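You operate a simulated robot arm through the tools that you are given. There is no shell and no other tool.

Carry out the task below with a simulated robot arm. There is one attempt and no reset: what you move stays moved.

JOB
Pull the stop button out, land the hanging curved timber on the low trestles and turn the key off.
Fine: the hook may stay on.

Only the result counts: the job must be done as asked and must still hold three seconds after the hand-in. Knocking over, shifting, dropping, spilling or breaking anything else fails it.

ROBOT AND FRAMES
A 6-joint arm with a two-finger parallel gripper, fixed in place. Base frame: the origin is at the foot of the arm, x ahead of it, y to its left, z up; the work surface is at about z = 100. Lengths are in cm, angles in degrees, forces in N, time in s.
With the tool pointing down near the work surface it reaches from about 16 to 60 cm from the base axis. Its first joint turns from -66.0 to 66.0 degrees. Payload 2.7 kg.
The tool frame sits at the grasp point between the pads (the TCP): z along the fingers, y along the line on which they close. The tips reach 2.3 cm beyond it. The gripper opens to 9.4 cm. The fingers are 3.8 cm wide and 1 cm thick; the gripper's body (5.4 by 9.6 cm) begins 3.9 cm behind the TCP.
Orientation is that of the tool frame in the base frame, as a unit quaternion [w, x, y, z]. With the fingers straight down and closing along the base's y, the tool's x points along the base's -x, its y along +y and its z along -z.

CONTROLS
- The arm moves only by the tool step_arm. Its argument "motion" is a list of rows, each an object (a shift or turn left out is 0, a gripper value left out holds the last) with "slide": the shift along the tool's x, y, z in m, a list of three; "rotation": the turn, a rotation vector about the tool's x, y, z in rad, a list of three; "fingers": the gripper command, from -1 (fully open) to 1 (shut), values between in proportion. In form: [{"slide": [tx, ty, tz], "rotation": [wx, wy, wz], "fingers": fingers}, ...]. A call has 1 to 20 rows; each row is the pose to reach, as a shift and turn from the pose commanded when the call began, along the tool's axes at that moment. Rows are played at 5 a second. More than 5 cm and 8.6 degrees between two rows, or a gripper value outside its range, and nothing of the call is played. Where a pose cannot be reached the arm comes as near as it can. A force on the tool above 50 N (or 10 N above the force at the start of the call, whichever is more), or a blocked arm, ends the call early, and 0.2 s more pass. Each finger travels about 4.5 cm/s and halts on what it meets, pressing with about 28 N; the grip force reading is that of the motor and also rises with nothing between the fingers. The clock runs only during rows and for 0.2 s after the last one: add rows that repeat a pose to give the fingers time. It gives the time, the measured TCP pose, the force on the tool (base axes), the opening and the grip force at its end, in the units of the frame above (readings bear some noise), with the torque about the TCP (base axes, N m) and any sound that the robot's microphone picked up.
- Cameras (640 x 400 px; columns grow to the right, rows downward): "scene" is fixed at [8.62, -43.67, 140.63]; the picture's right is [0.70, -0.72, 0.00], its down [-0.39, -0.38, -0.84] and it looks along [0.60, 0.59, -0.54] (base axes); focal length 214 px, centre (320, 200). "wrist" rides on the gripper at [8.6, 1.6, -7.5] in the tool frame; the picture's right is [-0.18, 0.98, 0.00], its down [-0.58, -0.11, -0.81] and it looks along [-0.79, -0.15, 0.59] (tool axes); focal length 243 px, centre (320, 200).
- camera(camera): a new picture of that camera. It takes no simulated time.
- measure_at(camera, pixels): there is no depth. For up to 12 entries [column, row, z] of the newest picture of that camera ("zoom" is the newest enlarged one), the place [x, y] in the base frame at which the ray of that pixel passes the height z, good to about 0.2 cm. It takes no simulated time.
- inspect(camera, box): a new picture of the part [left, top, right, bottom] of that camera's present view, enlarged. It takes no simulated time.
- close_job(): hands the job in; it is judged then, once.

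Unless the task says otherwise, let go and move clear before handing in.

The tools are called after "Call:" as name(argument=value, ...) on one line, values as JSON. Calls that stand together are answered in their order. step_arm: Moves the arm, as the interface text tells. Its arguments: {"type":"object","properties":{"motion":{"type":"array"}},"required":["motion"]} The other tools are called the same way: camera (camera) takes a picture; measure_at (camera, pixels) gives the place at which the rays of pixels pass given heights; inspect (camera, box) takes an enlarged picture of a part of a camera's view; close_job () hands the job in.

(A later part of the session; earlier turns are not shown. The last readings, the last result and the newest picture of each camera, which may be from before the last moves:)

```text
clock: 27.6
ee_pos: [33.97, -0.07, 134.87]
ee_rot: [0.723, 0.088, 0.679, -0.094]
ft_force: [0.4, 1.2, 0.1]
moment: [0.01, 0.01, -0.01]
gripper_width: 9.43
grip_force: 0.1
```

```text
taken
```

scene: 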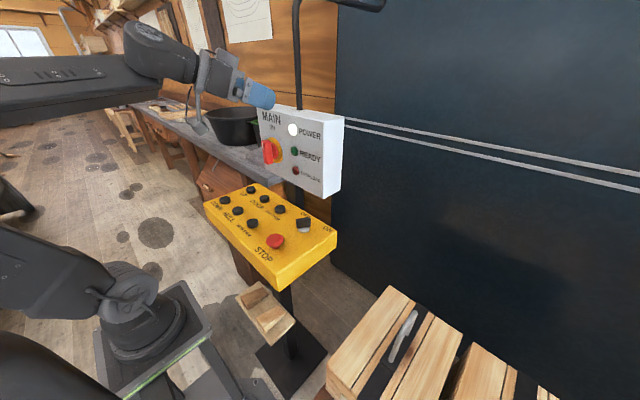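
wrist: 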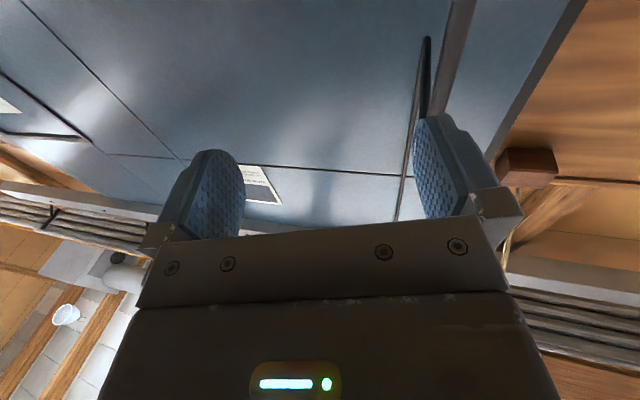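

A sheet of paper is on the door at (262,185), and a thin dark panel seen edge-on hangs at (425,60) by the tube. Zooming in on both.

Call:
inspect(camera="wrist", box=[225, 150, 305, 210])

Call:
inspect(camera="wrist", box=[360, 0, 520, 130])

Call:
inspect(camera="wrist", box=[0, 60, 160, 200])

```text
6.67 times, centred on (265, 180) of wrist
```

zoom: 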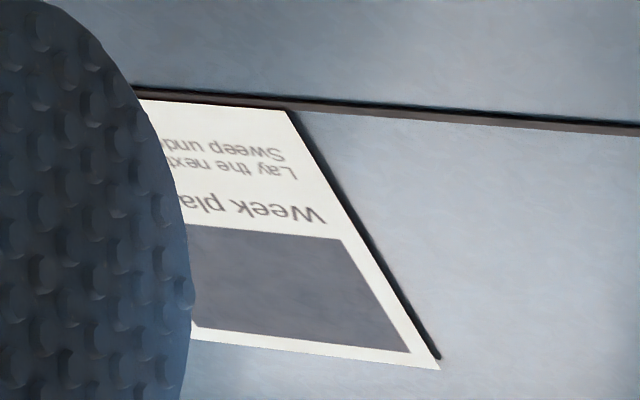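

```text
3.08 times, centred on (440, 65) of wrist
```

zoom: 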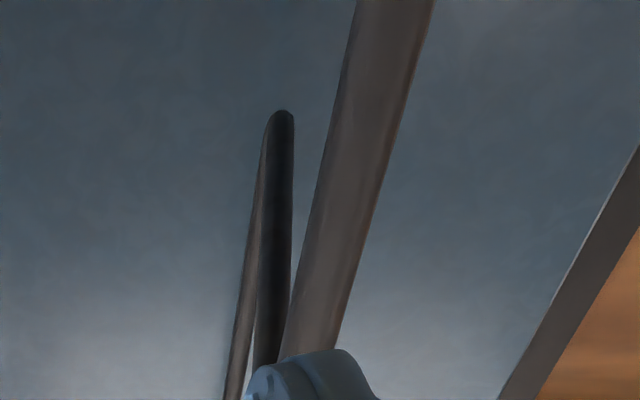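

```text
2.86 times, centred on (80, 130) of wrist
```

zoom: 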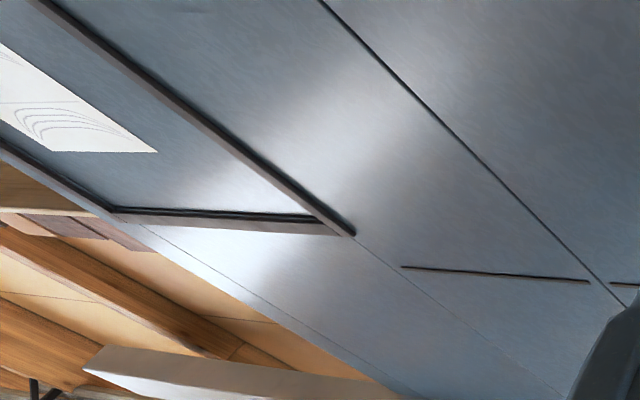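

The thin dark panel looks like a round mirror seen edge-on, above the MAIN box around (55,4,145). I'll shift toward -y to see its face.

Call:
step_arm(motion=[{"slide": [0.013, -0.019, 0.004], "rotation": [-0.087, 0, 0.005]}, {"slide": [0.026, -0.038, 0.008], "rotation": [-0.175, 0, 0.011]}, {"slide": [0.038, -0.058, 0.013], "rotation": [-0.262, 0, 0.016]}, {"slide": [0.051, -0.077, 0.017], "rotation": [-0.349, 0, 0.022]}, {"slide": [0.051, -0.077, 0.017], "rotation": [-0.349, 0, 0.022]}])

Call:
camera(camera="wrist")

Call:
inspect(camera="wrist", box=[240, 0, 500, 180])

```text
clock: 28.8
ee_pos: [35.13, 1.47, 132.34]
ee_rot: [0.716, 0.055, 0.695, -0.029]
ft_force: [-0.2, 0.5, -0.2]
moment: [0.03, -0.01, 0.0]
gripper_width: 9.4
grip_force: 0.1
out of reach, approached as far as the arm can: row 1, 2, 3, 4, 5
```

```text
taken
```

wrist: 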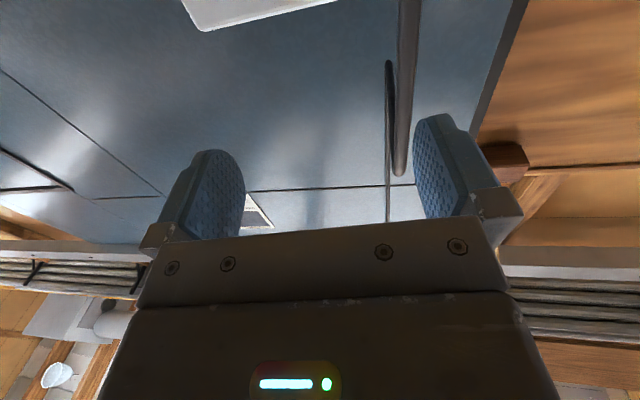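

```text
2.22 times, centred on (370, 90) of wrist
```

zoom: 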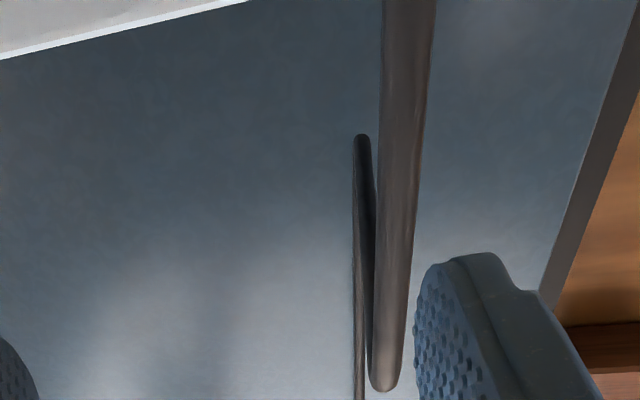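

That "panel" is only the conduit bending toward the wall, so there is no mirror. I'll now go above the console for a clear top view of the STOP button, key and buttons.

Call:
step_arm(motion=[{"slide": [0.0012, -0.0051, -0.0089], "rotation": [-0.0032, 0.1391, -0.01]}, {"slide": [0.0024, -0.0102, -0.0178], "rotation": [-0.0064, 0.2782, -0.02]}, {"slide": [0.0036, -0.0153, -0.0267], "rotation": [-0.0096, 0.4173, -0.03]}, {"slide": [0.0048, -0.0204, -0.0356], "rotation": [-0.0128, 0.5564, -0.04]}, {"slide": [0.006, -0.0255, -0.0445], "rotation": [-0.016, 0.6955, -0.05]}, {"slide": [0.0072, -0.0306, -0.0534], "rotation": [-0.0192, 0.8346, -0.06]}, {"slide": [0.0084, -0.0357, -0.0623], "rotation": [-0.0224, 0.9737, -0.07]}, {"slide": [0.0096, -0.0408, -0.0712], "rotation": [-0.0256, 1.1128, -0.08]}, {"slide": [0.0108, -0.0459, -0.0801], "rotation": [-0.0288, 1.2519, -0.09]}, {"slide": [0.012, -0.051, -0.089], "rotation": [-0.032, 1.391, -0.1]}, {"slide": [0.0132, -0.0561, -0.0979], "rotation": [-0.0352, 1.5301, -0.11]}, {"slide": [0.0144, -0.0612, -0.1068], "rotation": [-0.0384, 1.6692, -0.12]}, {"slide": [0.0156, -0.0663, -0.1157], "rotation": [-0.0416, 1.8083, -0.13]}, {"slide": [0.0168, -0.071, -0.124], "rotation": [-0.045, 1.947, -0.14]}, {"slide": [0.0168, -0.071, -0.124], "rotation": [-0.045, 1.947, -0.14]}])

Call:
camera(camera="wrist")

```text
clock: 32.0
ee_pos: [22.44, -4.77, 126.49]
ee_rot: [-0.173, 0.0, 0.985, 0.0]
ft_force: [-0.5, -0.3, 0.0]
moment: [-0.01, 0.0, 0.02]
gripper_width: 9.38
grip_force: 0.2
out of reach, approached as far as the arm can: row 1, 2, 14, 15
```

```text
taken
```

wrist: 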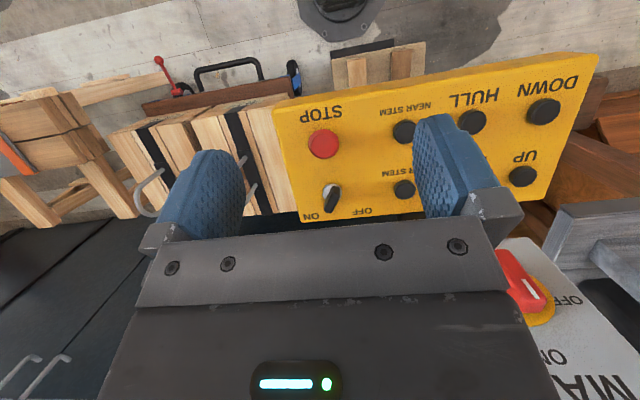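

Clear view of the console: STOP at (323,144), key at (331,196), NEAR STEM (405,131), FAR STEM (404,189), HULL (471,122), DOWN (543,110), UP (523,176). I'll zoom in and measure their positions.

Call:
inspect(camera="wrist", box=[260, 60, 420, 230])

Call:
inspect(camera="wrist", box=[0, 50, 310, 240])

Call:
measure_at(camera="wrist", pixels=[[323, 144, 102], [331, 200, 100.5], [405, 131, 101.5], [404, 189, 101.5], [471, 122, 101.5], [543, 110, 101.5], [523, 176, 101.5], [271, 101, 100], [600, 53, 100], [546, 201, 100], [300, 222, 100], [420, 80, 100]])

Call:
measure_at(camera="scene", pixels=[[276, 241, 102], [304, 228, 100.5], [252, 224, 101.5], [280, 209, 101.5], [237, 211, 101.5], [264, 199, 101.5], [225, 200, 101.5], [251, 190, 101.5], [204, 202, 100], [257, 183, 100], [337, 231, 100], [283, 275, 100]])

```text
2.35 times, centred on (340, 145) of wrist
```

zoom: 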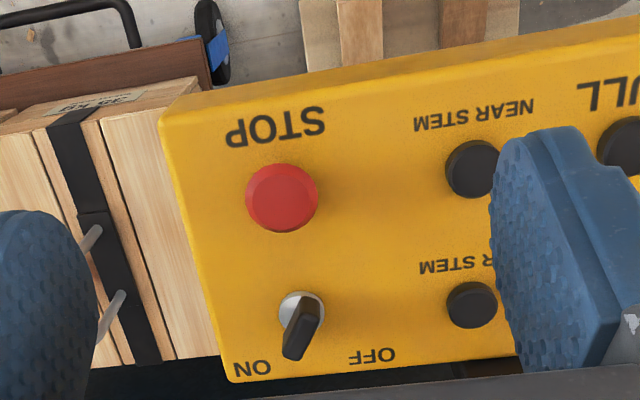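

```text
2.06 times, centred on (155, 145) of wrist
```

zoom: 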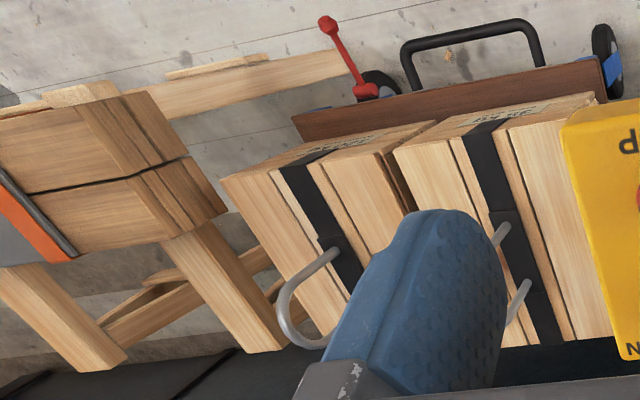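

```text
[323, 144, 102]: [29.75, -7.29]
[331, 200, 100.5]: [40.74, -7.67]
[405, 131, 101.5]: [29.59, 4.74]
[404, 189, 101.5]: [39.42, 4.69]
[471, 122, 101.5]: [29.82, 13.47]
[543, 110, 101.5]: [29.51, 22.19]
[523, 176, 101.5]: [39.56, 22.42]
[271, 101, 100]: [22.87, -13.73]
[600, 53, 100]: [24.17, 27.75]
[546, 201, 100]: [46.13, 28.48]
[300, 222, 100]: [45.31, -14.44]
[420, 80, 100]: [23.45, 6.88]
```

```text
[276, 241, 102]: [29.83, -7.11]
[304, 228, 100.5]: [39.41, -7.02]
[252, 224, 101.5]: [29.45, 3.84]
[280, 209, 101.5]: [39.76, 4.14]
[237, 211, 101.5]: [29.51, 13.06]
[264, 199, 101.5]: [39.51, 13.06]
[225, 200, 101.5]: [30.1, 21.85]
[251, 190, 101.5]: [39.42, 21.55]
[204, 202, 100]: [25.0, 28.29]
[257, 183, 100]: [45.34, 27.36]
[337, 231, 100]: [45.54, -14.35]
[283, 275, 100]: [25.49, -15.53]
```

The panel spans x 24–45, y −14.5–28; STOP is at (29.8,−7.2), head about 4.5 cm wide, key at (40,−7.4), and the other buttons are well spaced. I'll go straight above STOP with the gripper open.

Call:
step_arm(motion=[{"slide": [-0.027, -0.006, 0.0207], "rotation": [0, -0.087, 0], "fingers": -1}, {"slide": [-0.0542, -0.012, 0.0415], "rotation": [0, -0.174, 0]}, {"slide": [-0.0813, -0.018, 0.0622], "rotation": [0, -0.261, 0]}, {"slide": [-0.1084, -0.0243, 0.083], "rotation": [0, -0.348, 0]}, {"slide": [-0.1084, -0.0243, 0.083], "rotation": [0, -0.348, 0]}])

Call:
camera(camera="wrist")

Call:
camera(camera="scene")

Call:
inspect(camera="scene", box=[220, 170, 350, 280])

```text
clock: 33.2
ee_pos: [29.67, -6.77, 114.95]
ee_rot: [0.0, 0.0, 1.0, 0.0]
ft_force: [0.5, 0.5, 0.4]
moment: [0.0, -0.01, -0.01]
gripper_width: 9.41
grip_force: 0.1
```

```text
taken
```

wrist: 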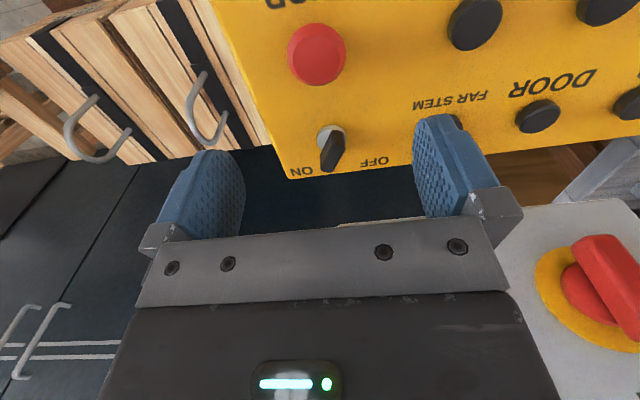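

```text
taken
```

scene: 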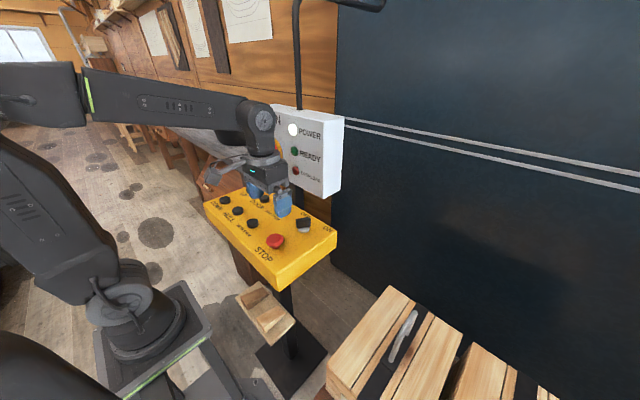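

```text
3.64 times, centred on (285, 225) of scene
```

zoom: 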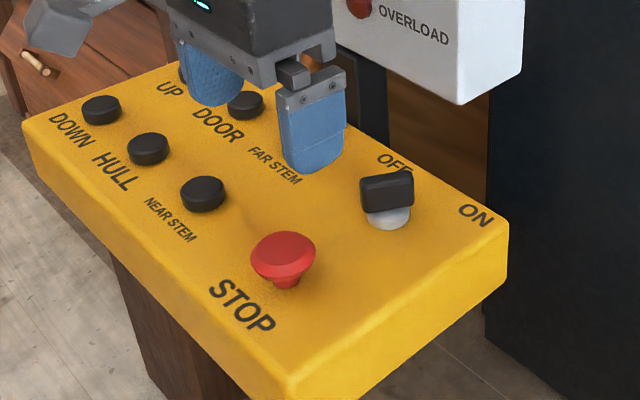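

STOP is ahead of the tool at wrist (316,54); in the scene zoom the head stands on a short neck. I'll measure its location again at several heights in both views.

Call:
measure_at(camera="wrist", pixels=[[316, 54, 101], [316, 54, 102], [316, 54, 103], [316, 54, 104], [332, 140, 100], [332, 150, 102], [289, 55, 102.5], [345, 55, 102.5]])

Call:
measure_at(camera="scene", pixels=[[275.5, 240.5, 101], [275.5, 240.5, 102], [275.5, 240.5, 103], [275.5, 240.5, 104], [275.5, 250, 100], [304, 230, 100], [303, 222, 102]])

Call:
inspect(camera="scene", box=[250, 220, 320, 265])

```text
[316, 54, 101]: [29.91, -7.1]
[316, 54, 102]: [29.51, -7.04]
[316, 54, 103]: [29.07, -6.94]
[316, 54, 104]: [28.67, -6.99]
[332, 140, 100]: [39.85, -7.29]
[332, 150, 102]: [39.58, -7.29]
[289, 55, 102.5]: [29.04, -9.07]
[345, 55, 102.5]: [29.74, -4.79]
```

```text
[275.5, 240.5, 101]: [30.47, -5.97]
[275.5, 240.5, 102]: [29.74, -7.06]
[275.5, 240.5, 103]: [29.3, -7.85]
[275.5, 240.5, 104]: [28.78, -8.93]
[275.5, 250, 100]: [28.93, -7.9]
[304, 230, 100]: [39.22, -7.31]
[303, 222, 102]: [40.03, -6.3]
```

```text
8.89 times, centred on (285, 242) of scene
```

zoom: 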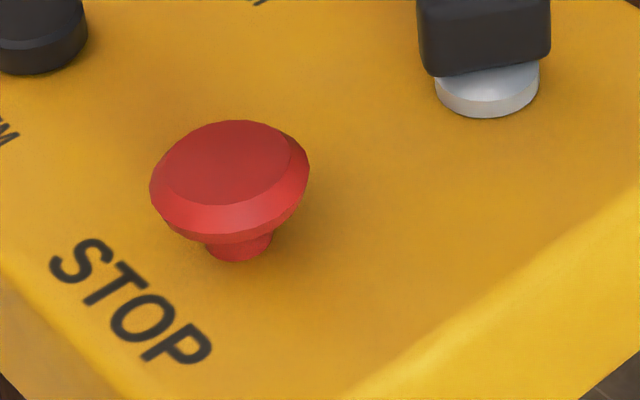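

The head rim is about 4.3 cm wide at (29.6,−7.05,102). I'll descend with open fingers around it, tips stopping just above the panel, then close.

Call:
step_arm(motion=[{"slide": [0.0005, -0.0028, 0.03]}, {"slide": [0.0005, -0.0028, 0.06]}, {"slide": [0.0005, -0.0028, 0.09]}, {"slide": [0.0005, -0.0028, 0.11]}, {"slide": [0.0005, -0.0028, 0.12]}, {"slide": [0.0005, -0.0028, 0.12]}])

Call:
inspect(camera="scene", box=[220, 180, 340, 265])

```text
clock: 34.6
ee_pos: [29.31, -7.19, 102.9]
ee_rot: [-0.001, 0.0, 1.0, -0.001]
ft_force: [0.4, -0.5, 0.5]
moment: [0.04, -0.01, 0.04]
gripper_width: 9.42
grip_force: 0.0
```

```text
4.71 times, centred on (280, 222) of scene
```

zoom: 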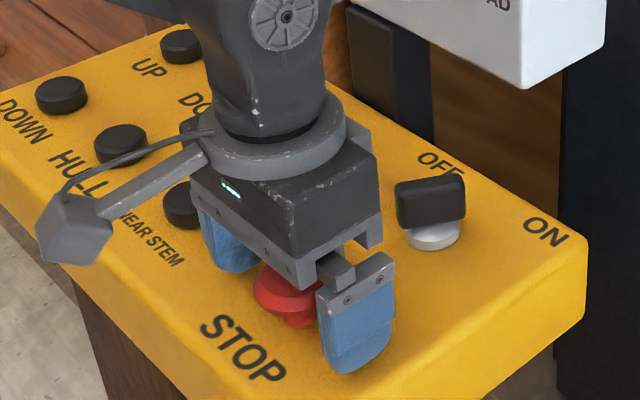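

The fingers straddle the red head, tips just above the panel and no contact force. I'll close on it now.

Call:
step_arm(motion=[{"fingers": 1}, {"fingers": 1}, {"fingers": 1}, {"fingers": 1}, {"fingers": 1}, {"fingers": 1}])

Call:
inspect(camera="scene", box=[220, 180, 340, 265])

```text
clock: 36.0
ee_pos: [29.37, -7.03, 102.84]
ee_rot: [-0.001, 0.0, 1.0, 0.001]
ft_force: [1.3, 32.9, 0.3]
moment: [-0.22, 0.06, 0.15]
gripper_width: 4.27
grip_force: 45.2
```

```text
4.71 times, centred on (280, 222) of scene
```

zoom: 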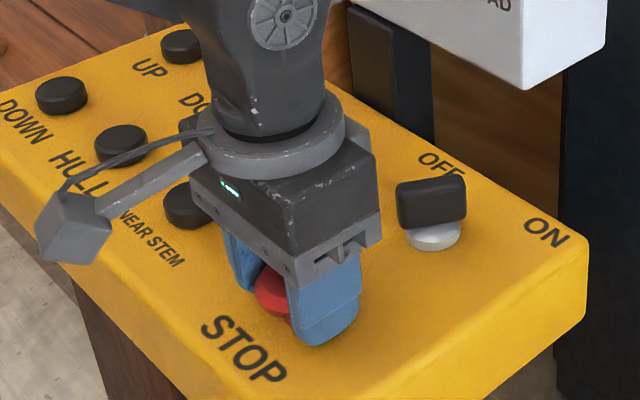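

Gripped at 4.27 cm, but 33 N sideways in +y means I'm off-centre; the button lies slightly to +y. I'll shift +0.25 cm in y to centre, then check.

Call:
step_arm(motion=[{"slide": [0, 0.001, 0], "fingers": 1}, {"slide": [0, 0.002, 0]}, {"slide": [0, 0.0025, 0]}])

```text
clock: 36.8
ee_pos: [29.52, -6.95, 102.97]
ee_rot: [-0.002, 0.001, 1.0, 0.0]
ft_force: [-7.7, 1.4, -2.2]
moment: [0.4, -0.44, -0.21]
gripper_width: 4.28
grip_force: 45.0
```

The sideways force dropped to about 1 N, so the grip is centred. Now I pull straight up slowly.

Call:
step_arm(motion=[{"slide": [0, 0, -0.003]}, {"slide": [0, 0, -0.006]}, {"slide": [0, 0, -0.009]}, {"slide": [0, 0, -0.012]}, {"slide": [0, 0, -0.012]}])

Call:
inspect(camera="scene", box=[220, 100, 360, 270])

```text
clock: 38.0
ee_pos: [29.52, -7.1, 104.12]
ee_rot: [-0.003, 0.0, 1.0, 0.001]
ft_force: [0.6, -3.9, -32.6]
moment: [-0.24, 0.1, -0.01]
gripper_width: 4.3
grip_force: 44.5
```

```text
2.35 times, centred on (290, 185) of scene
```

zoom: 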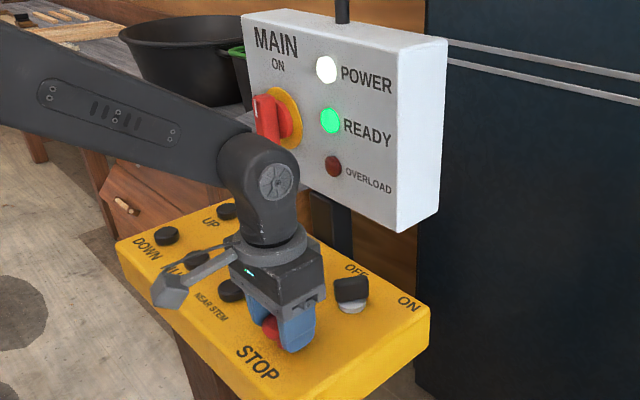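

The READY lamp is now lit green, so STOP is out. I'll open the fingers and rise clear of the head.

Call:
step_arm(motion=[{"fingers": -1, "slide": [0, 0, -0.01]}, {"fingers": -1, "slide": [0, 0, -0.01]}, {"fingers": -1, "slide": [0, 0, -0.01]}, {"fingers": -1, "slide": [0, 0, -0.01]}, {"fingers": -1, "slide": [0, 0, -0.03]}, {"fingers": -1, "slide": [0, 0, -0.07]}, {"fingers": -1, "slide": [0, 0, -0.11]}, {"fingers": -1, "slide": [0, 0, -0.11]}])

Call:
inspect(camera="scene", box=[200, 100, 350, 270])

Call:
inspect(camera="scene", box=[250, 220, 320, 265])

```text
clock: 39.8
ee_pos: [29.25, -6.92, 115.17]
ee_rot: [-0.001, 0.0, 1.0, 0.0]
ft_force: [0.0, 0.2, 0.1]
moment: [0.0, 0.02, -0.03]
gripper_width: 9.39
grip_force: 0.0
```

```text
2.35 times, centred on (275, 185) of scene
```

zoom: 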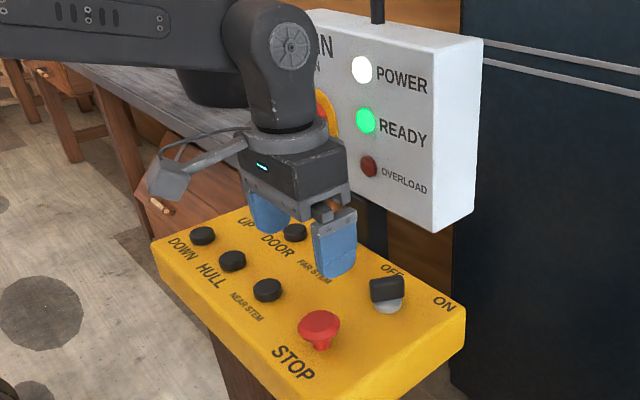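

```text
8.89 times, centred on (285, 242) of scene
```

zoom: 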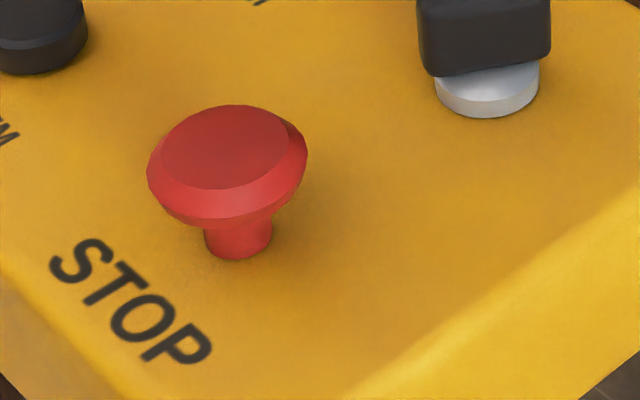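

STOP now stands clearly higher, READY is green. Next I look for the trestles: turning to azimuth -140° with the camera tilted down for the near floor behind-right of the robot.

Call:
step_arm(motion=[{"slide": [0.0019, -0.0054, -0.0028], "rotation": [0.01, -0.0036, 0.1434]}, {"slide": [0.0038, -0.0107, -0.0056], "rotation": [0.0201, -0.0073, 0.2868]}, {"slide": [0.0057, -0.0161, -0.0084], "rotation": [0.0301, -0.0109, 0.4302]}, {"slide": [0.0076, -0.0214, -0.0112], "rotation": [0.0402, -0.0146, 0.5736]}, {"slide": [0.0095, -0.0268, -0.014], "rotation": [0.0502, -0.0182, 0.717]}, {"slide": [0.0114, -0.0321, -0.0168], "rotation": [0.0602, -0.0218, 0.8604]}, {"slide": [0.0133, -0.0375, -0.0196], "rotation": [0.0703, -0.0255, 1.0038]}, {"slide": [0.0152, -0.0428, -0.0224], "rotation": [0.0803, -0.0291, 1.1472]}, {"slide": [0.0171, -0.0482, -0.0252], "rotation": [0.0904, -0.0328, 1.2906]}, {"slide": [0.019, -0.0535, -0.028], "rotation": [0.1004, -0.0364, 1.434]}, {"slide": [0.0209, -0.0589, -0.0308], "rotation": [0.1104, -0.04, 1.5774]}, {"slide": [0.0228, -0.0642, -0.0336], "rotation": [0.1205, -0.0437, 1.7208]}, {"slide": [0.0247, -0.0696, -0.0364], "rotation": [0.1305, -0.0473, 1.8642]}, {"slide": [0.0266, -0.0749, -0.0392], "rotation": [0.1406, -0.051, 2.0076]}, {"slide": [0.0285, -0.0803, -0.042], "rotation": [0.1506, -0.0546, 2.151]}, {"slide": [0.0304, -0.0856, -0.0448], "rotation": [0.1606, -0.0582, 2.2944]}, {"slide": [0.0323, -0.091, -0.0476], "rotation": [0.1707, -0.0619, 2.4378]}, {"slide": [0.0323, -0.091, -0.0476], "rotation": [0.1707, -0.0619, 2.4378]}])

Call:
camera(camera="wrist")

Call:
inspect(camera="wrist", box=[0, 0, 320, 240])

Call:
inspect(camera="wrist", box=[300, 0, 640, 240])

```text
clock: 43.6
ee_pos: [26.29, -16.1, 119.91]
ee_rot: [0.022, 0.938, 0.34, -0.066]
ft_force: [0.4, 0.5, -0.3]
moment: [0.02, -0.01, 0.01]
gripper_width: 9.39
grip_force: 0.1
```

```text
taken
```

wrist: 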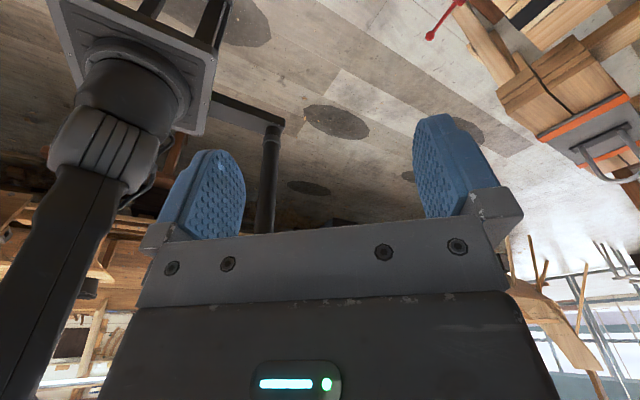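

```text
1.67 times, centred on (160, 120) of wrist
```

zoom: 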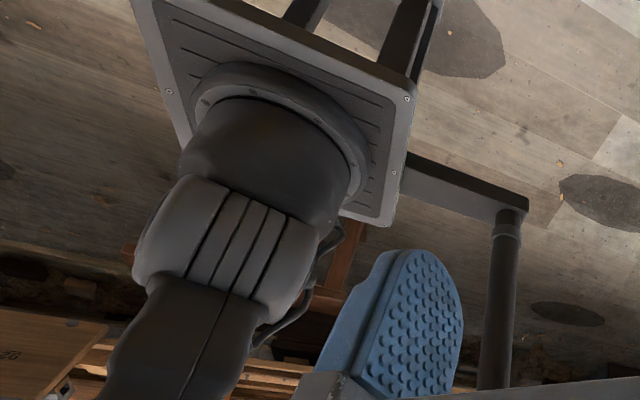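

```text
1.67 times, centred on (470, 120) of wrist
```

zoom: 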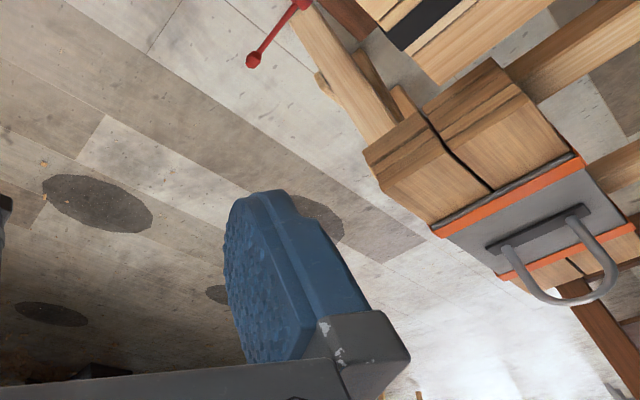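

The floor behind the robot is empty apart from the mallet horse; the light-wood beams near the grey/orange load at upper right look like trestle rails. I'll raise the camera and look toward azimuth -80°, downward.

Call:
step_arm(motion=[{"slide": [-0.0068, 0.0089, -0.0143], "rotation": [-0.0183, 0.025, -0.13]}, {"slide": [-0.0135, 0.0178, -0.0285], "rotation": [-0.0365, 0.05, -0.26]}, {"slide": [-0.0203, 0.0266, -0.0428], "rotation": [-0.0548, 0.075, -0.39]}, {"slide": [-0.027, 0.0355, -0.057], "rotation": [-0.073, 0.1, -0.52]}, {"slide": [-0.0338, 0.0444, -0.0713], "rotation": [-0.0913, 0.125, -0.65]}, {"slide": [-0.0405, 0.0533, -0.0855], "rotation": [-0.1095, 0.15, -0.78]}, {"slide": [-0.0473, 0.0621, -0.0998], "rotation": [-0.1278, 0.175, -0.91]}, {"slide": [-0.054, 0.071, -0.114], "rotation": [-0.146, 0.2, -1.04]}, {"slide": [-0.054, 0.071, -0.114], "rotation": [-0.146, 0.2, -1.04]}])

Call:
camera(camera="wrist")

Call:
inspect(camera="wrist", box=[180, 0, 480, 220])

```text
clock: 45.6
ee_pos: [27.84, -23.85, 132.15]
ee_rot: [0.021, 0.64, 0.767, 0.045]
ft_force: [-0.2, -0.8, 1.6]
moment: [-0.01, 0.05, 0.01]
gripper_width: 9.39
grip_force: 0.1
```

```text
taken
```

wrist: 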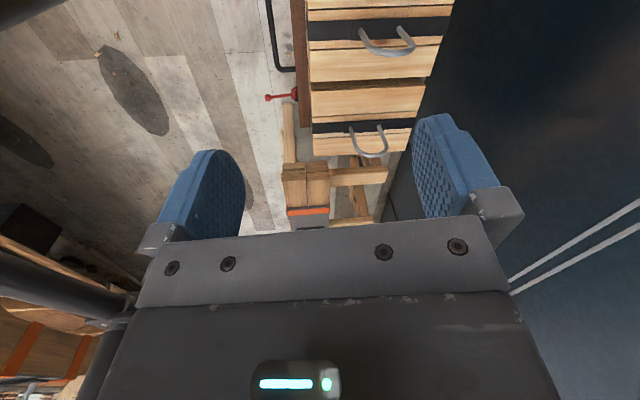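

```text
1.82 times, centred on (330, 110) of wrist
```

zoom: 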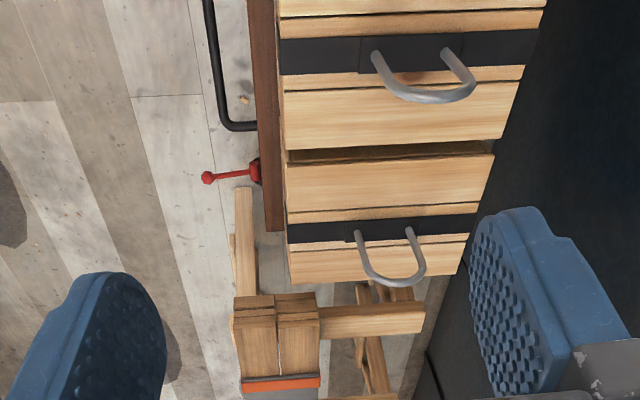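

The black-strapped bundles sit on a trolley with a red lever; beyond, a grey/orange load lies on one side of light-wood trestle rails (330,180),(350,220). I'll tilt up some to see the rest of that.

Call:
step_arm(motion=[{"rotation": [0, -0.14, 0]}, {"rotation": [0, -0.28, 0]}, {"rotation": [0, -0.42, 0]}, {"rotation": [0, -0.42, 0]}])

Call:
camera(camera="wrist")

Call:
inspect(camera="wrist", box=[230, 60, 430, 220])

```text
clock: 46.6
ee_pos: [27.98, -23.79, 132.03]
ee_rot: [0.18, 0.637, 0.744, -0.09]
ft_force: [0.1, 0.1, 0.5]
moment: [-0.02, 0.04, -0.02]
gripper_width: 9.38
grip_force: 0.1
```

```text
taken
```

wrist: 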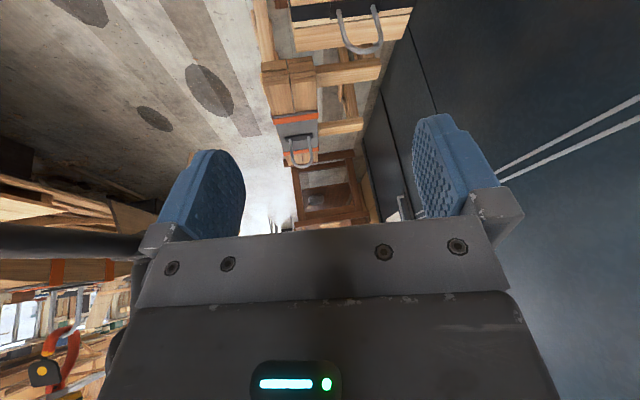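

```text
2.50 times, centred on (330, 140) of wrist
```

zoom: 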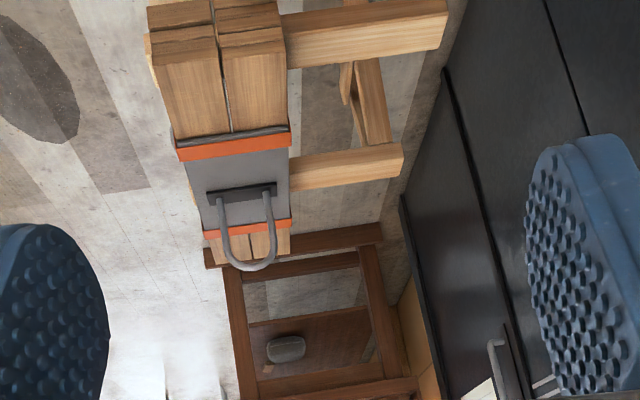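

Two light-wood rails carry the grey/orange load on their hull side, and a dark-brown frame stands beyond. I'll zoom closer on these.

Call:
inspect(camera="wrist", box=[280, 120, 400, 225])

Call:
inspect(camera="wrist", box=[240, 40, 400, 150])

Call:
inspect(camera="wrist", box=[0, 150, 160, 300])

Call:
inspect(camera="wrist", box=[0, 250, 140, 400])

```text
3.81 times, centred on (340, 172) of wrist
```

zoom: 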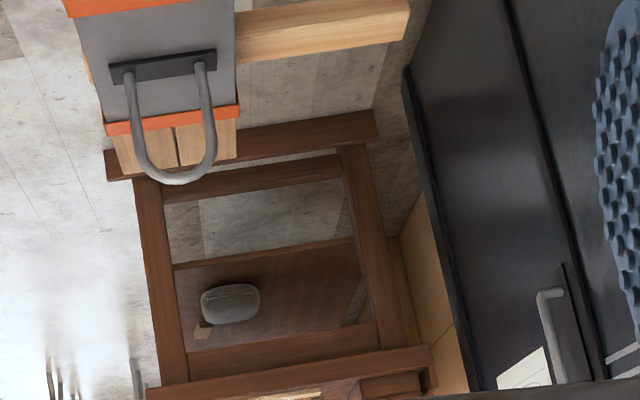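

```text
3.64 times, centred on (320, 95) of wrist
```

zoom: 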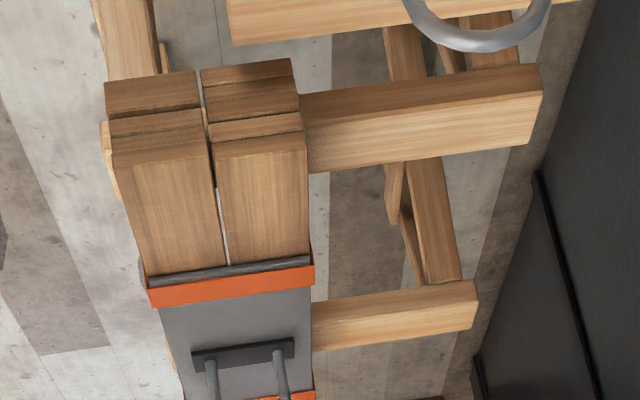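

```text
2.67 times, centred on (80, 225) of wrist
```

zoom: 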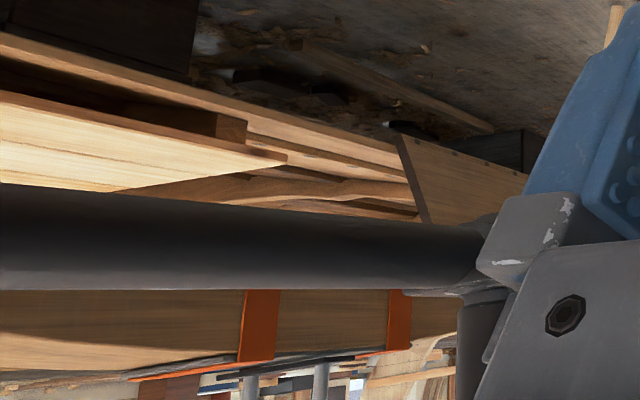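

```text
2.67 times, centred on (70, 325) of wrist
```

zoom: 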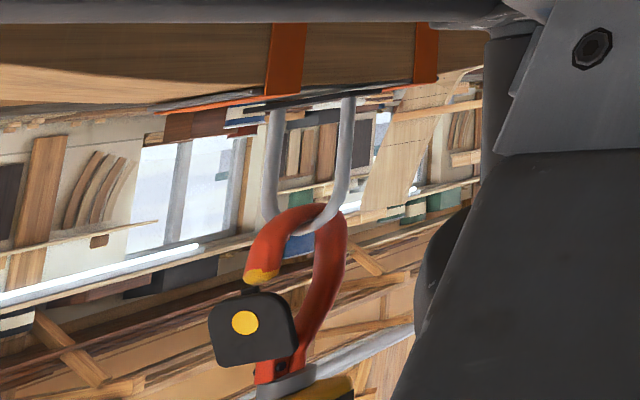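

The hanging timber has the same kind of grey/orange lifter with a U-eye as the load on the light trestles. I'll estimate where the light trestles, that load, and the timber are for several heights.

Call:
measure_at(camera="wrist", pixels=[[378, 68, 40], [378, 68, 60], [378, 68, 80], [362, 124, 40], [362, 124, 60], [362, 124, 80], [297, 130, 60], [297, 130, 80], [255, 0, 0], [365, 160, 0], [370, 90, 0], [60, 270, 170]])

```text
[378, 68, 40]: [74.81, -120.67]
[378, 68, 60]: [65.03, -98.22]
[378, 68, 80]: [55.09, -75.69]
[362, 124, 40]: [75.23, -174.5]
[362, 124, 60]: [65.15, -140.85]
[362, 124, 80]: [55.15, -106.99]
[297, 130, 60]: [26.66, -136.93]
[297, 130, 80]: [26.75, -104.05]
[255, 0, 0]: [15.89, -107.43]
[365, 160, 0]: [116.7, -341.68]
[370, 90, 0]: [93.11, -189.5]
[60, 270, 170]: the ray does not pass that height
```

Triangulation puts the light trestle rails at z≈59 (one ends at about (65,−98)) and the timber at about (−65,−103), z≈112–127. I'll go back to the low viewpoint to check what else stands near the hull before choosing.

Call:
step_arm(motion=[{"slide": [0.0162, -0.0027, 0.0159], "rotation": [0.07, -0.0292, 0.1054]}, {"slide": [0.0324, -0.0053, 0.0318], "rotation": [0.14, -0.0584, 0.2109]}, {"slide": [0.0487, -0.008, 0.0477], "rotation": [0.21, -0.0877, 0.3163]}, {"slide": [0.0649, -0.0107, 0.0636], "rotation": [0.28, -0.1169, 0.4218]}, {"slide": [0.0811, -0.0133, 0.0794], "rotation": [0.35, -0.1461, 0.5272]}, {"slide": [0.0973, -0.016, 0.0953], "rotation": [0.42, -0.1753, 0.6327]}, {"slide": [0.1136, -0.0187, 0.1112], "rotation": [0.49, -0.2046, 0.7381]}, {"slide": [0.1298, -0.0213, 0.1271], "rotation": [0.56, -0.2338, 0.8436]}, {"slide": [0.146, -0.024, 0.143], "rotation": [0.63, -0.263, 0.949]}, {"slide": [0.146, -0.024, 0.143], "rotation": [0.63, -0.263, 0.949]}])

Call:
camera(camera="wrist")

Call:
inspect(camera="wrist", box=[230, 100, 430, 225])

Call:
inspect(camera="wrist", box=[280, 120, 400, 195])

```text
clock: 48.8
ee_pos: [25.65, -15.93, 113.17]
ee_rot: [0.092, 0.907, 0.284, -0.296]
ft_force: [0.5, -0.7, 0.1]
moment: [-0.02, -0.03, 0.0]
gripper_width: 9.41
grip_force: 0.1
```

```text
taken
```

wrist: 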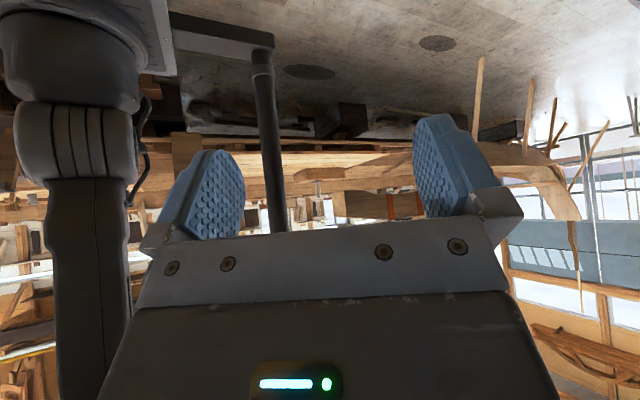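

```text
3.20 times, centred on (330, 162) of wrist
```

zoom: 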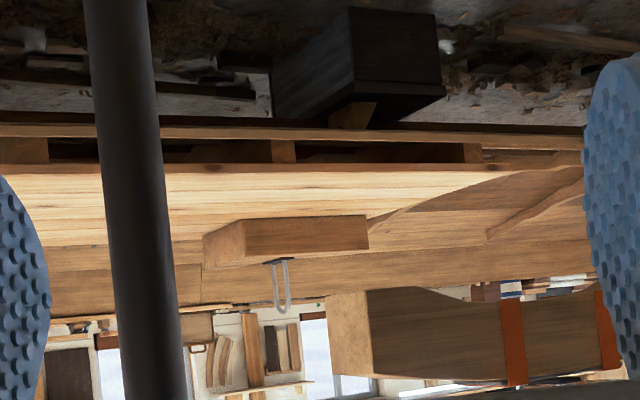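

```text
5.33 times, centred on (340, 158) of wrist
```

zoom: 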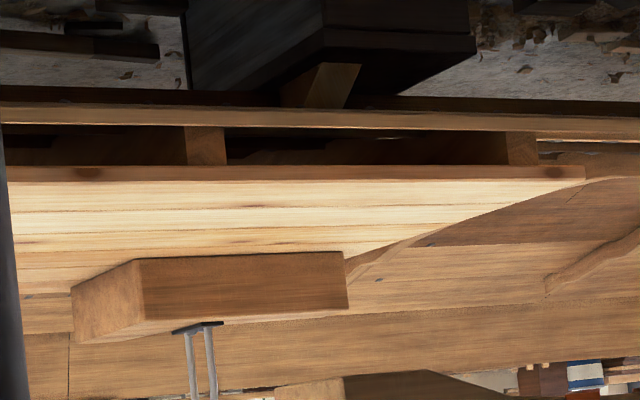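

This view confirms only the hull, its plank stack and the slung timber on this side; no other trestles. The light trestles by the doors (rails z≈59, free half on the door side) are the target, so the load must go DOOR, some FAR STEM, then DOWN. I'll close the fingers and move above the DOOR button.

Call:
step_arm(motion=[{"slide": [0.0232, -0.0158, -0.0154], "rotation": [-0.0415, 0.0535, -0.1267], "fingers": 1}, {"slide": [0.0464, -0.0316, -0.0308], "rotation": [-0.083, 0.107, -0.2534]}, {"slide": [0.0696, -0.0474, -0.0462], "rotation": [-0.1245, 0.1605, -0.3801]}, {"slide": [0.0928, -0.0632, -0.0616], "rotation": [-0.166, 0.214, -0.5068]}, {"slide": [0.116, -0.079, -0.077], "rotation": [-0.2075, 0.2675, -0.6335]}, {"slide": [0.1392, -0.0948, -0.0924], "rotation": [-0.249, 0.321, -0.7602]}, {"slide": [0.1624, -0.1106, -0.1078], "rotation": [-0.2905, 0.3745, -0.8869]}, {"slide": [0.1856, -0.1264, -0.1232], "rotation": [-0.332, 0.428, -1.0136]}, {"slide": [0.2088, -0.1422, -0.1386], "rotation": [-0.3735, 0.4815, -1.1403]}, {"slide": [0.232, -0.158, -0.154], "rotation": [-0.415, 0.535, -1.267]}, {"slide": [0.232, -0.158, -0.154], "rotation": [-0.415, 0.535, -1.267]}])

Call:
camera(camera="wrist")

Call:
inspect(camera="scene", box=[195, 130, 345, 245])

```text
clock: 50.9
ee_pos: [37.88, 10.07, 111.97]
ee_rot: [0.004, 0.616, 0.787, -0.036]
ft_force: [-28.6, -5.4, 7.7]
moment: [0.62, -2.05, 0.63]
gripper_width: 0.01
grip_force: 28.4
stopped in row 10: the force on the tool passed its limit at 83 N (the readings are from after the stop); the commanded pose is now the measured one
```

```text
taken
```

wrist: 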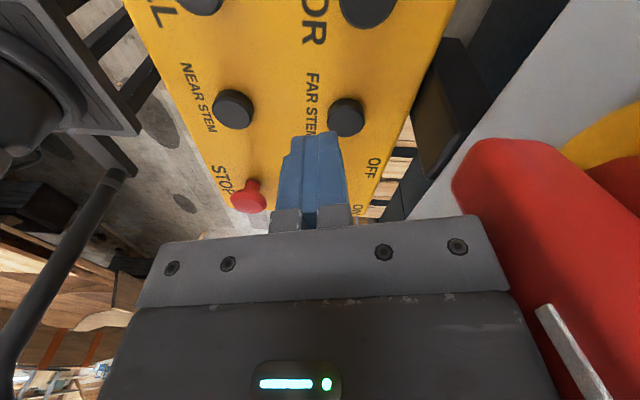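

```text
3.48 times, centred on (270, 188) of scene
```

zoom: 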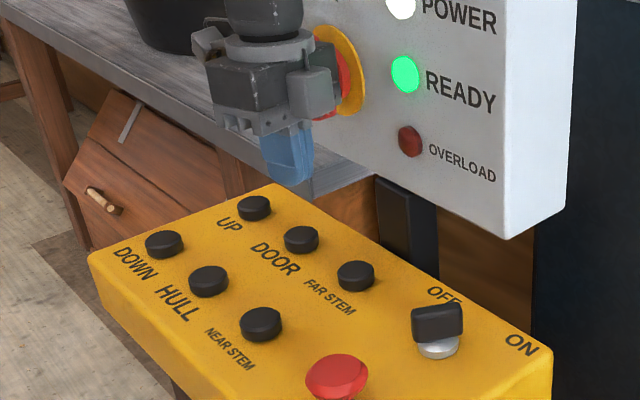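

The gripper bumped the red MAIN handle (force −28 N in x). POWER and READY are still lit; I back straight off in −x and check the handle.

Call:
step_arm(motion=[{"slide": [0.0048, -0.0194, 0.0006]}, {"slide": [0.0097, -0.0388, 0.0012]}, {"slide": [0.0145, -0.0582, 0.002]}, {"slide": [0.0145, -0.0582, 0.002]}])

Call:
camera(camera="scene")

Call:
inspect(camera="scene", box=[240, 95, 360, 205])

Call:
camera(camera="wrist")

```text
clock: 51.9
ee_pos: [32.03, 9.91, 111.8]
ee_rot: [0.005, 0.616, 0.787, -0.035]
ft_force: [0.4, 1.3, 0.5]
moment: [0.03, -0.01, 0.01]
gripper_width: 0.01
grip_force: 27.4
```

```text
taken
```

scene: 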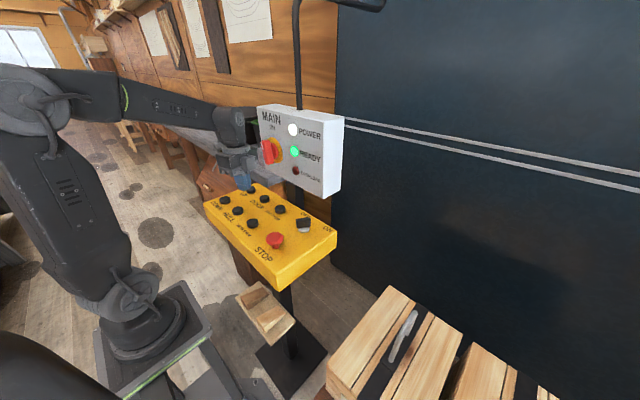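

```text
3.64 times, centred on (300, 150) of scene
```

zoom: 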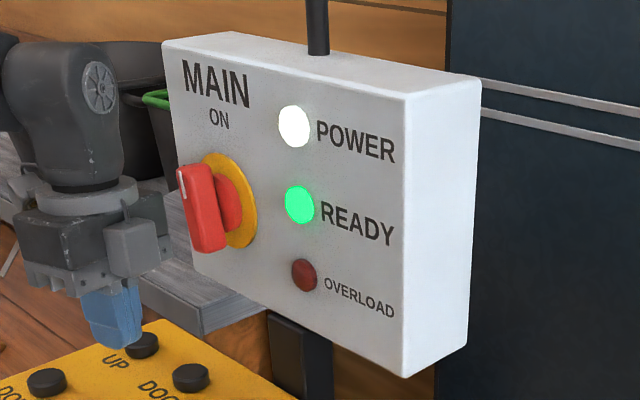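

```text
taken
```

wrist: 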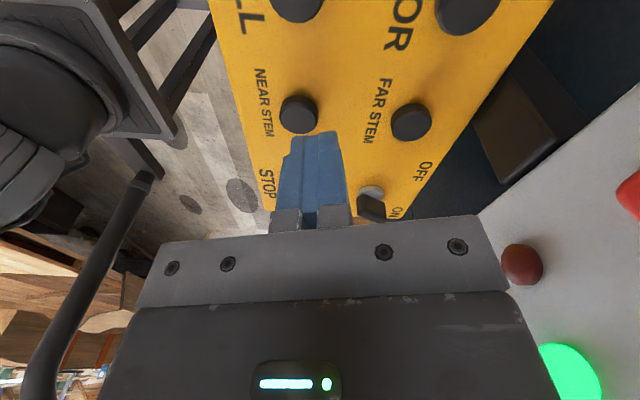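

MAIN is still at ON with POWER and READY lit, nothing moved. The handle overhangs the far row, so I'll press those buttons with the tool leaning back 30°; reorienting now.

Call:
step_arm(motion=[{"slide": [0.0019, 0.0004, -0.0023], "rotation": [-0.0423, -0.0427, -0.1274], "fingers": 1}, {"slide": [0.0038, 0.0008, -0.0046], "rotation": [-0.0846, -0.0854, -0.2547]}, {"slide": [0.0057, 0.0012, -0.0069], "rotation": [-0.1268, -0.1281, -0.3821]}, {"slide": [0.0076, 0.0016, -0.0092], "rotation": [-0.1691, -0.1708, -0.5094]}, {"slide": [0.0095, 0.002, -0.0115], "rotation": [-0.2114, -0.2136, -0.6368]}, {"slide": [0.0114, 0.0023, -0.0138], "rotation": [-0.2537, -0.2563, -0.7642]}, {"slide": [0.0133, 0.0027, -0.0161], "rotation": [-0.296, -0.299, -0.8915]}, {"slide": [0.0152, 0.0031, -0.0184], "rotation": [-0.3382, -0.3417, -1.0189]}, {"slide": [0.0171, 0.0035, -0.0207], "rotation": [-0.3805, -0.3844, -1.1462]}, {"slide": [0.019, 0.0039, -0.023], "rotation": [-0.4228, -0.4271, -1.2736]}, {"slide": [0.019, 0.0039, -0.023], "rotation": [-0.4228, -0.4271, -1.2736]}])

Call:
camera(camera="wrist")

Call:
inspect(camera="scene", box=[195, 95, 355, 255])

```text
clock: 54.3
ee_pos: [32.14, 12.16, 113.86]
ee_rot: [0.258, 0.001, 0.966, 0.001]
ft_force: [-0.6, -0.5, -0.4]
moment: [-0.02, 0.02, 0.01]
gripper_width: 0.0
grip_force: 28.4
```

```text
taken
```

wrist: 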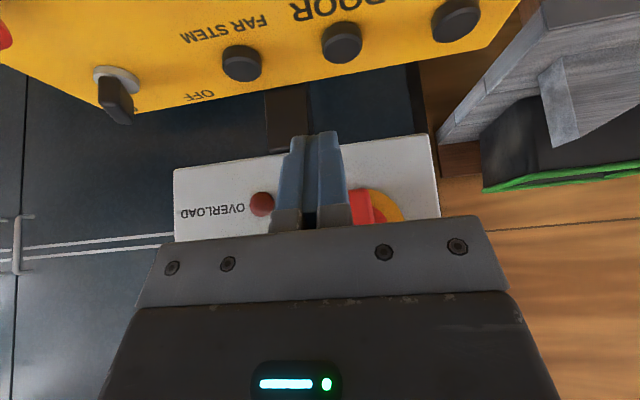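

```text
2.50 times, centred on (275, 175) of scene
```

zoom: 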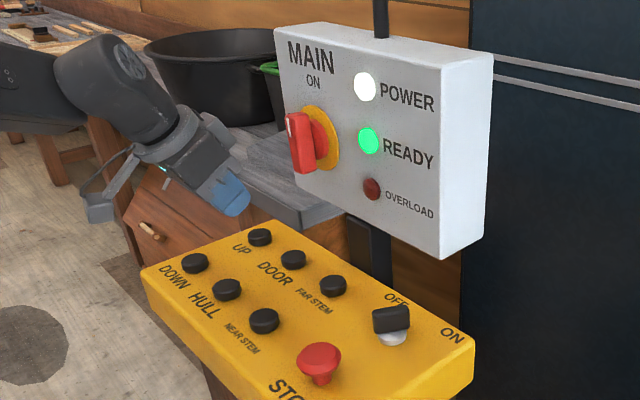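

Tool leans back well clear of the handle. Now I measure the far-row button tops in both views.

Call:
measure_at(camera="wrist", pixels=[[341, 40, 100], [341, 40, 101], [341, 40, 102], [242, 61, 100], [242, 61, 101], [242, 61, 102], [455, 17, 100], [455, 17, 101], [455, 17, 102]])

Call:
measure_at(camera="scene", pixels=[[264.2, 198.2, 100], [264.2, 198.2, 101], [264.2, 198.2, 102], [279.8, 208.8, 100], [279.8, 208.8, 101], [279.8, 208.8, 102], [251, 189.5, 100], [251, 189.5, 101], [251, 189.5, 102]])

Call:
inspect(camera="wrist", box=[180, 0, 520, 120])

```text
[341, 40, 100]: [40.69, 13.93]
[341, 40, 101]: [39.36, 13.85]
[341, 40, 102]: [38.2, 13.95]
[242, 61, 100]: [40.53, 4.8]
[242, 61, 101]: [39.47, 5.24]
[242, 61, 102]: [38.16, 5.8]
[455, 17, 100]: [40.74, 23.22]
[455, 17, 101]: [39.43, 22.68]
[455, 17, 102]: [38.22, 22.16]
```

```text
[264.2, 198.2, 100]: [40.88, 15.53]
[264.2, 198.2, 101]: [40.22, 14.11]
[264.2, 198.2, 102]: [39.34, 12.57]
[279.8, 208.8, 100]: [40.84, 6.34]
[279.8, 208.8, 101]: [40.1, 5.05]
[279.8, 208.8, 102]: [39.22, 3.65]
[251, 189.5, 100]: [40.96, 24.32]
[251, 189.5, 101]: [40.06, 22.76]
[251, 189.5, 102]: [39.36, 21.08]
```

```text
1.88 times, centred on (350, 60) of wrist
```

zoom: 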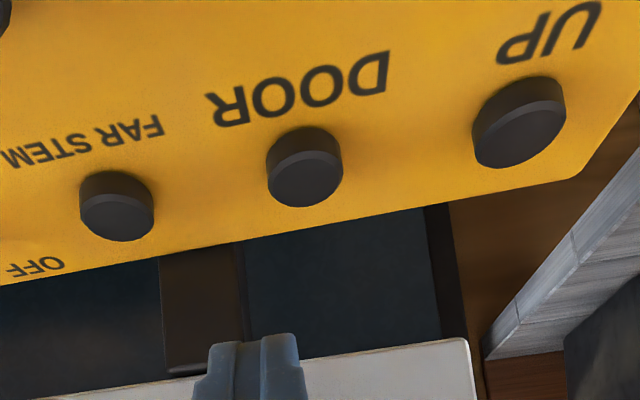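

All far-row tops are at z≈101: DOOR (39.7,14.0), FAR STEM (39.7,5.1), UP (39.7,22.7). I'll approach just above DOOR.

Call:
step_arm(motion=[{"slide": [-0.011, 0.006, 0.033]}, {"slide": [-0.022, 0.012, 0.066]}, {"slide": [-0.034, 0.0184, 0.099]}, {"slide": [-0.034, 0.0184, 0.099]}])

Call:
inspect(camera="scene", box=[195, 115, 355, 245])

Call:
camera(camera="wrist")

```text
clock: 55.3
ee_pos: [39.99, 13.98, 106.93]
ee_rot: [0.258, 0.002, 0.966, 0.001]
ft_force: [0.8, 0.2, -0.1]
moment: [0.01, 0.0, -0.01]
gripper_width: 0.01
grip_force: 28.3
```

```text
3.08 times, centred on (275, 180) of scene
```

zoom: 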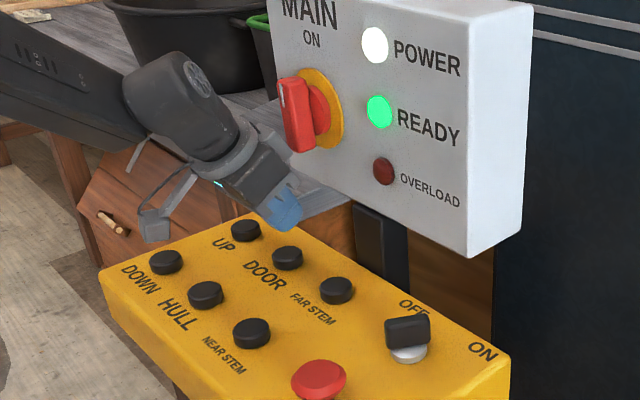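

```text
taken
```

wrist: 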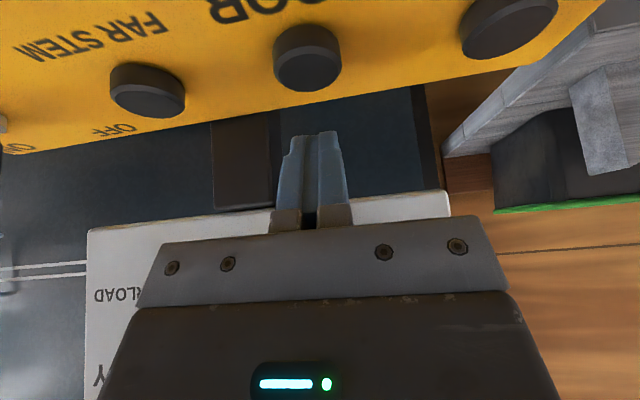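

The fingertips are right over DOOR. I'll descend to just above its expected contact height.

Call:
step_arm(motion=[{"slide": [0.007, 0, 0.0121]}, {"slide": [0.0131, 0, 0.0227]}, {"slide": [0.0141, 0, 0.0244]}])

Call:
inspect(camera="scene", box=[225, 160, 305, 225])

```text
clock: 56.1
ee_pos: [39.96, 13.99, 104.28]
ee_rot: [0.257, 0.002, 0.966, 0.001]
ft_force: [0.2, -0.9, 1.1]
moment: [-0.01, 0.02, -0.02]
gripper_width: 0.0
grip_force: 27.5
```

```text
6.15 times, centred on (265, 192) of scene
```

zoom: 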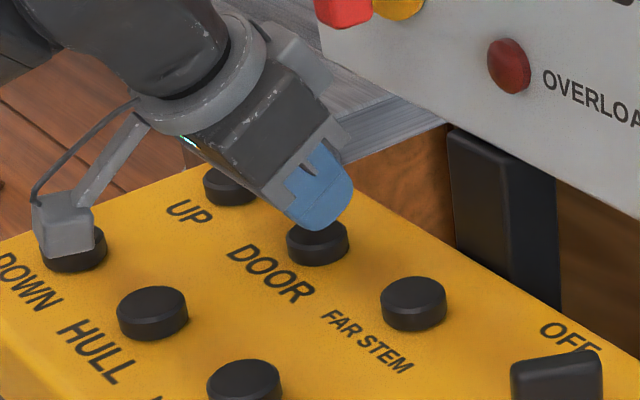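

The rounded tip is just above DOOR, still no contact. Going down in small steps while watching force and sound.

Call:
step_arm(motion=[{"slide": [0.0015, 0, 0.0026]}, {"slide": [0.003, 0, 0.0052]}])

```text
clock: 56.7
ee_pos: [40.14, 14.01, 103.74]
ee_rot: [0.259, 0.002, 0.966, 0.002]
ft_force: [-2.2, 0.2, 10.3]
moment: [0.04, 0.11, 0.02]
gripper_width: 0.0
grip_force: 28.1
heard: click
```

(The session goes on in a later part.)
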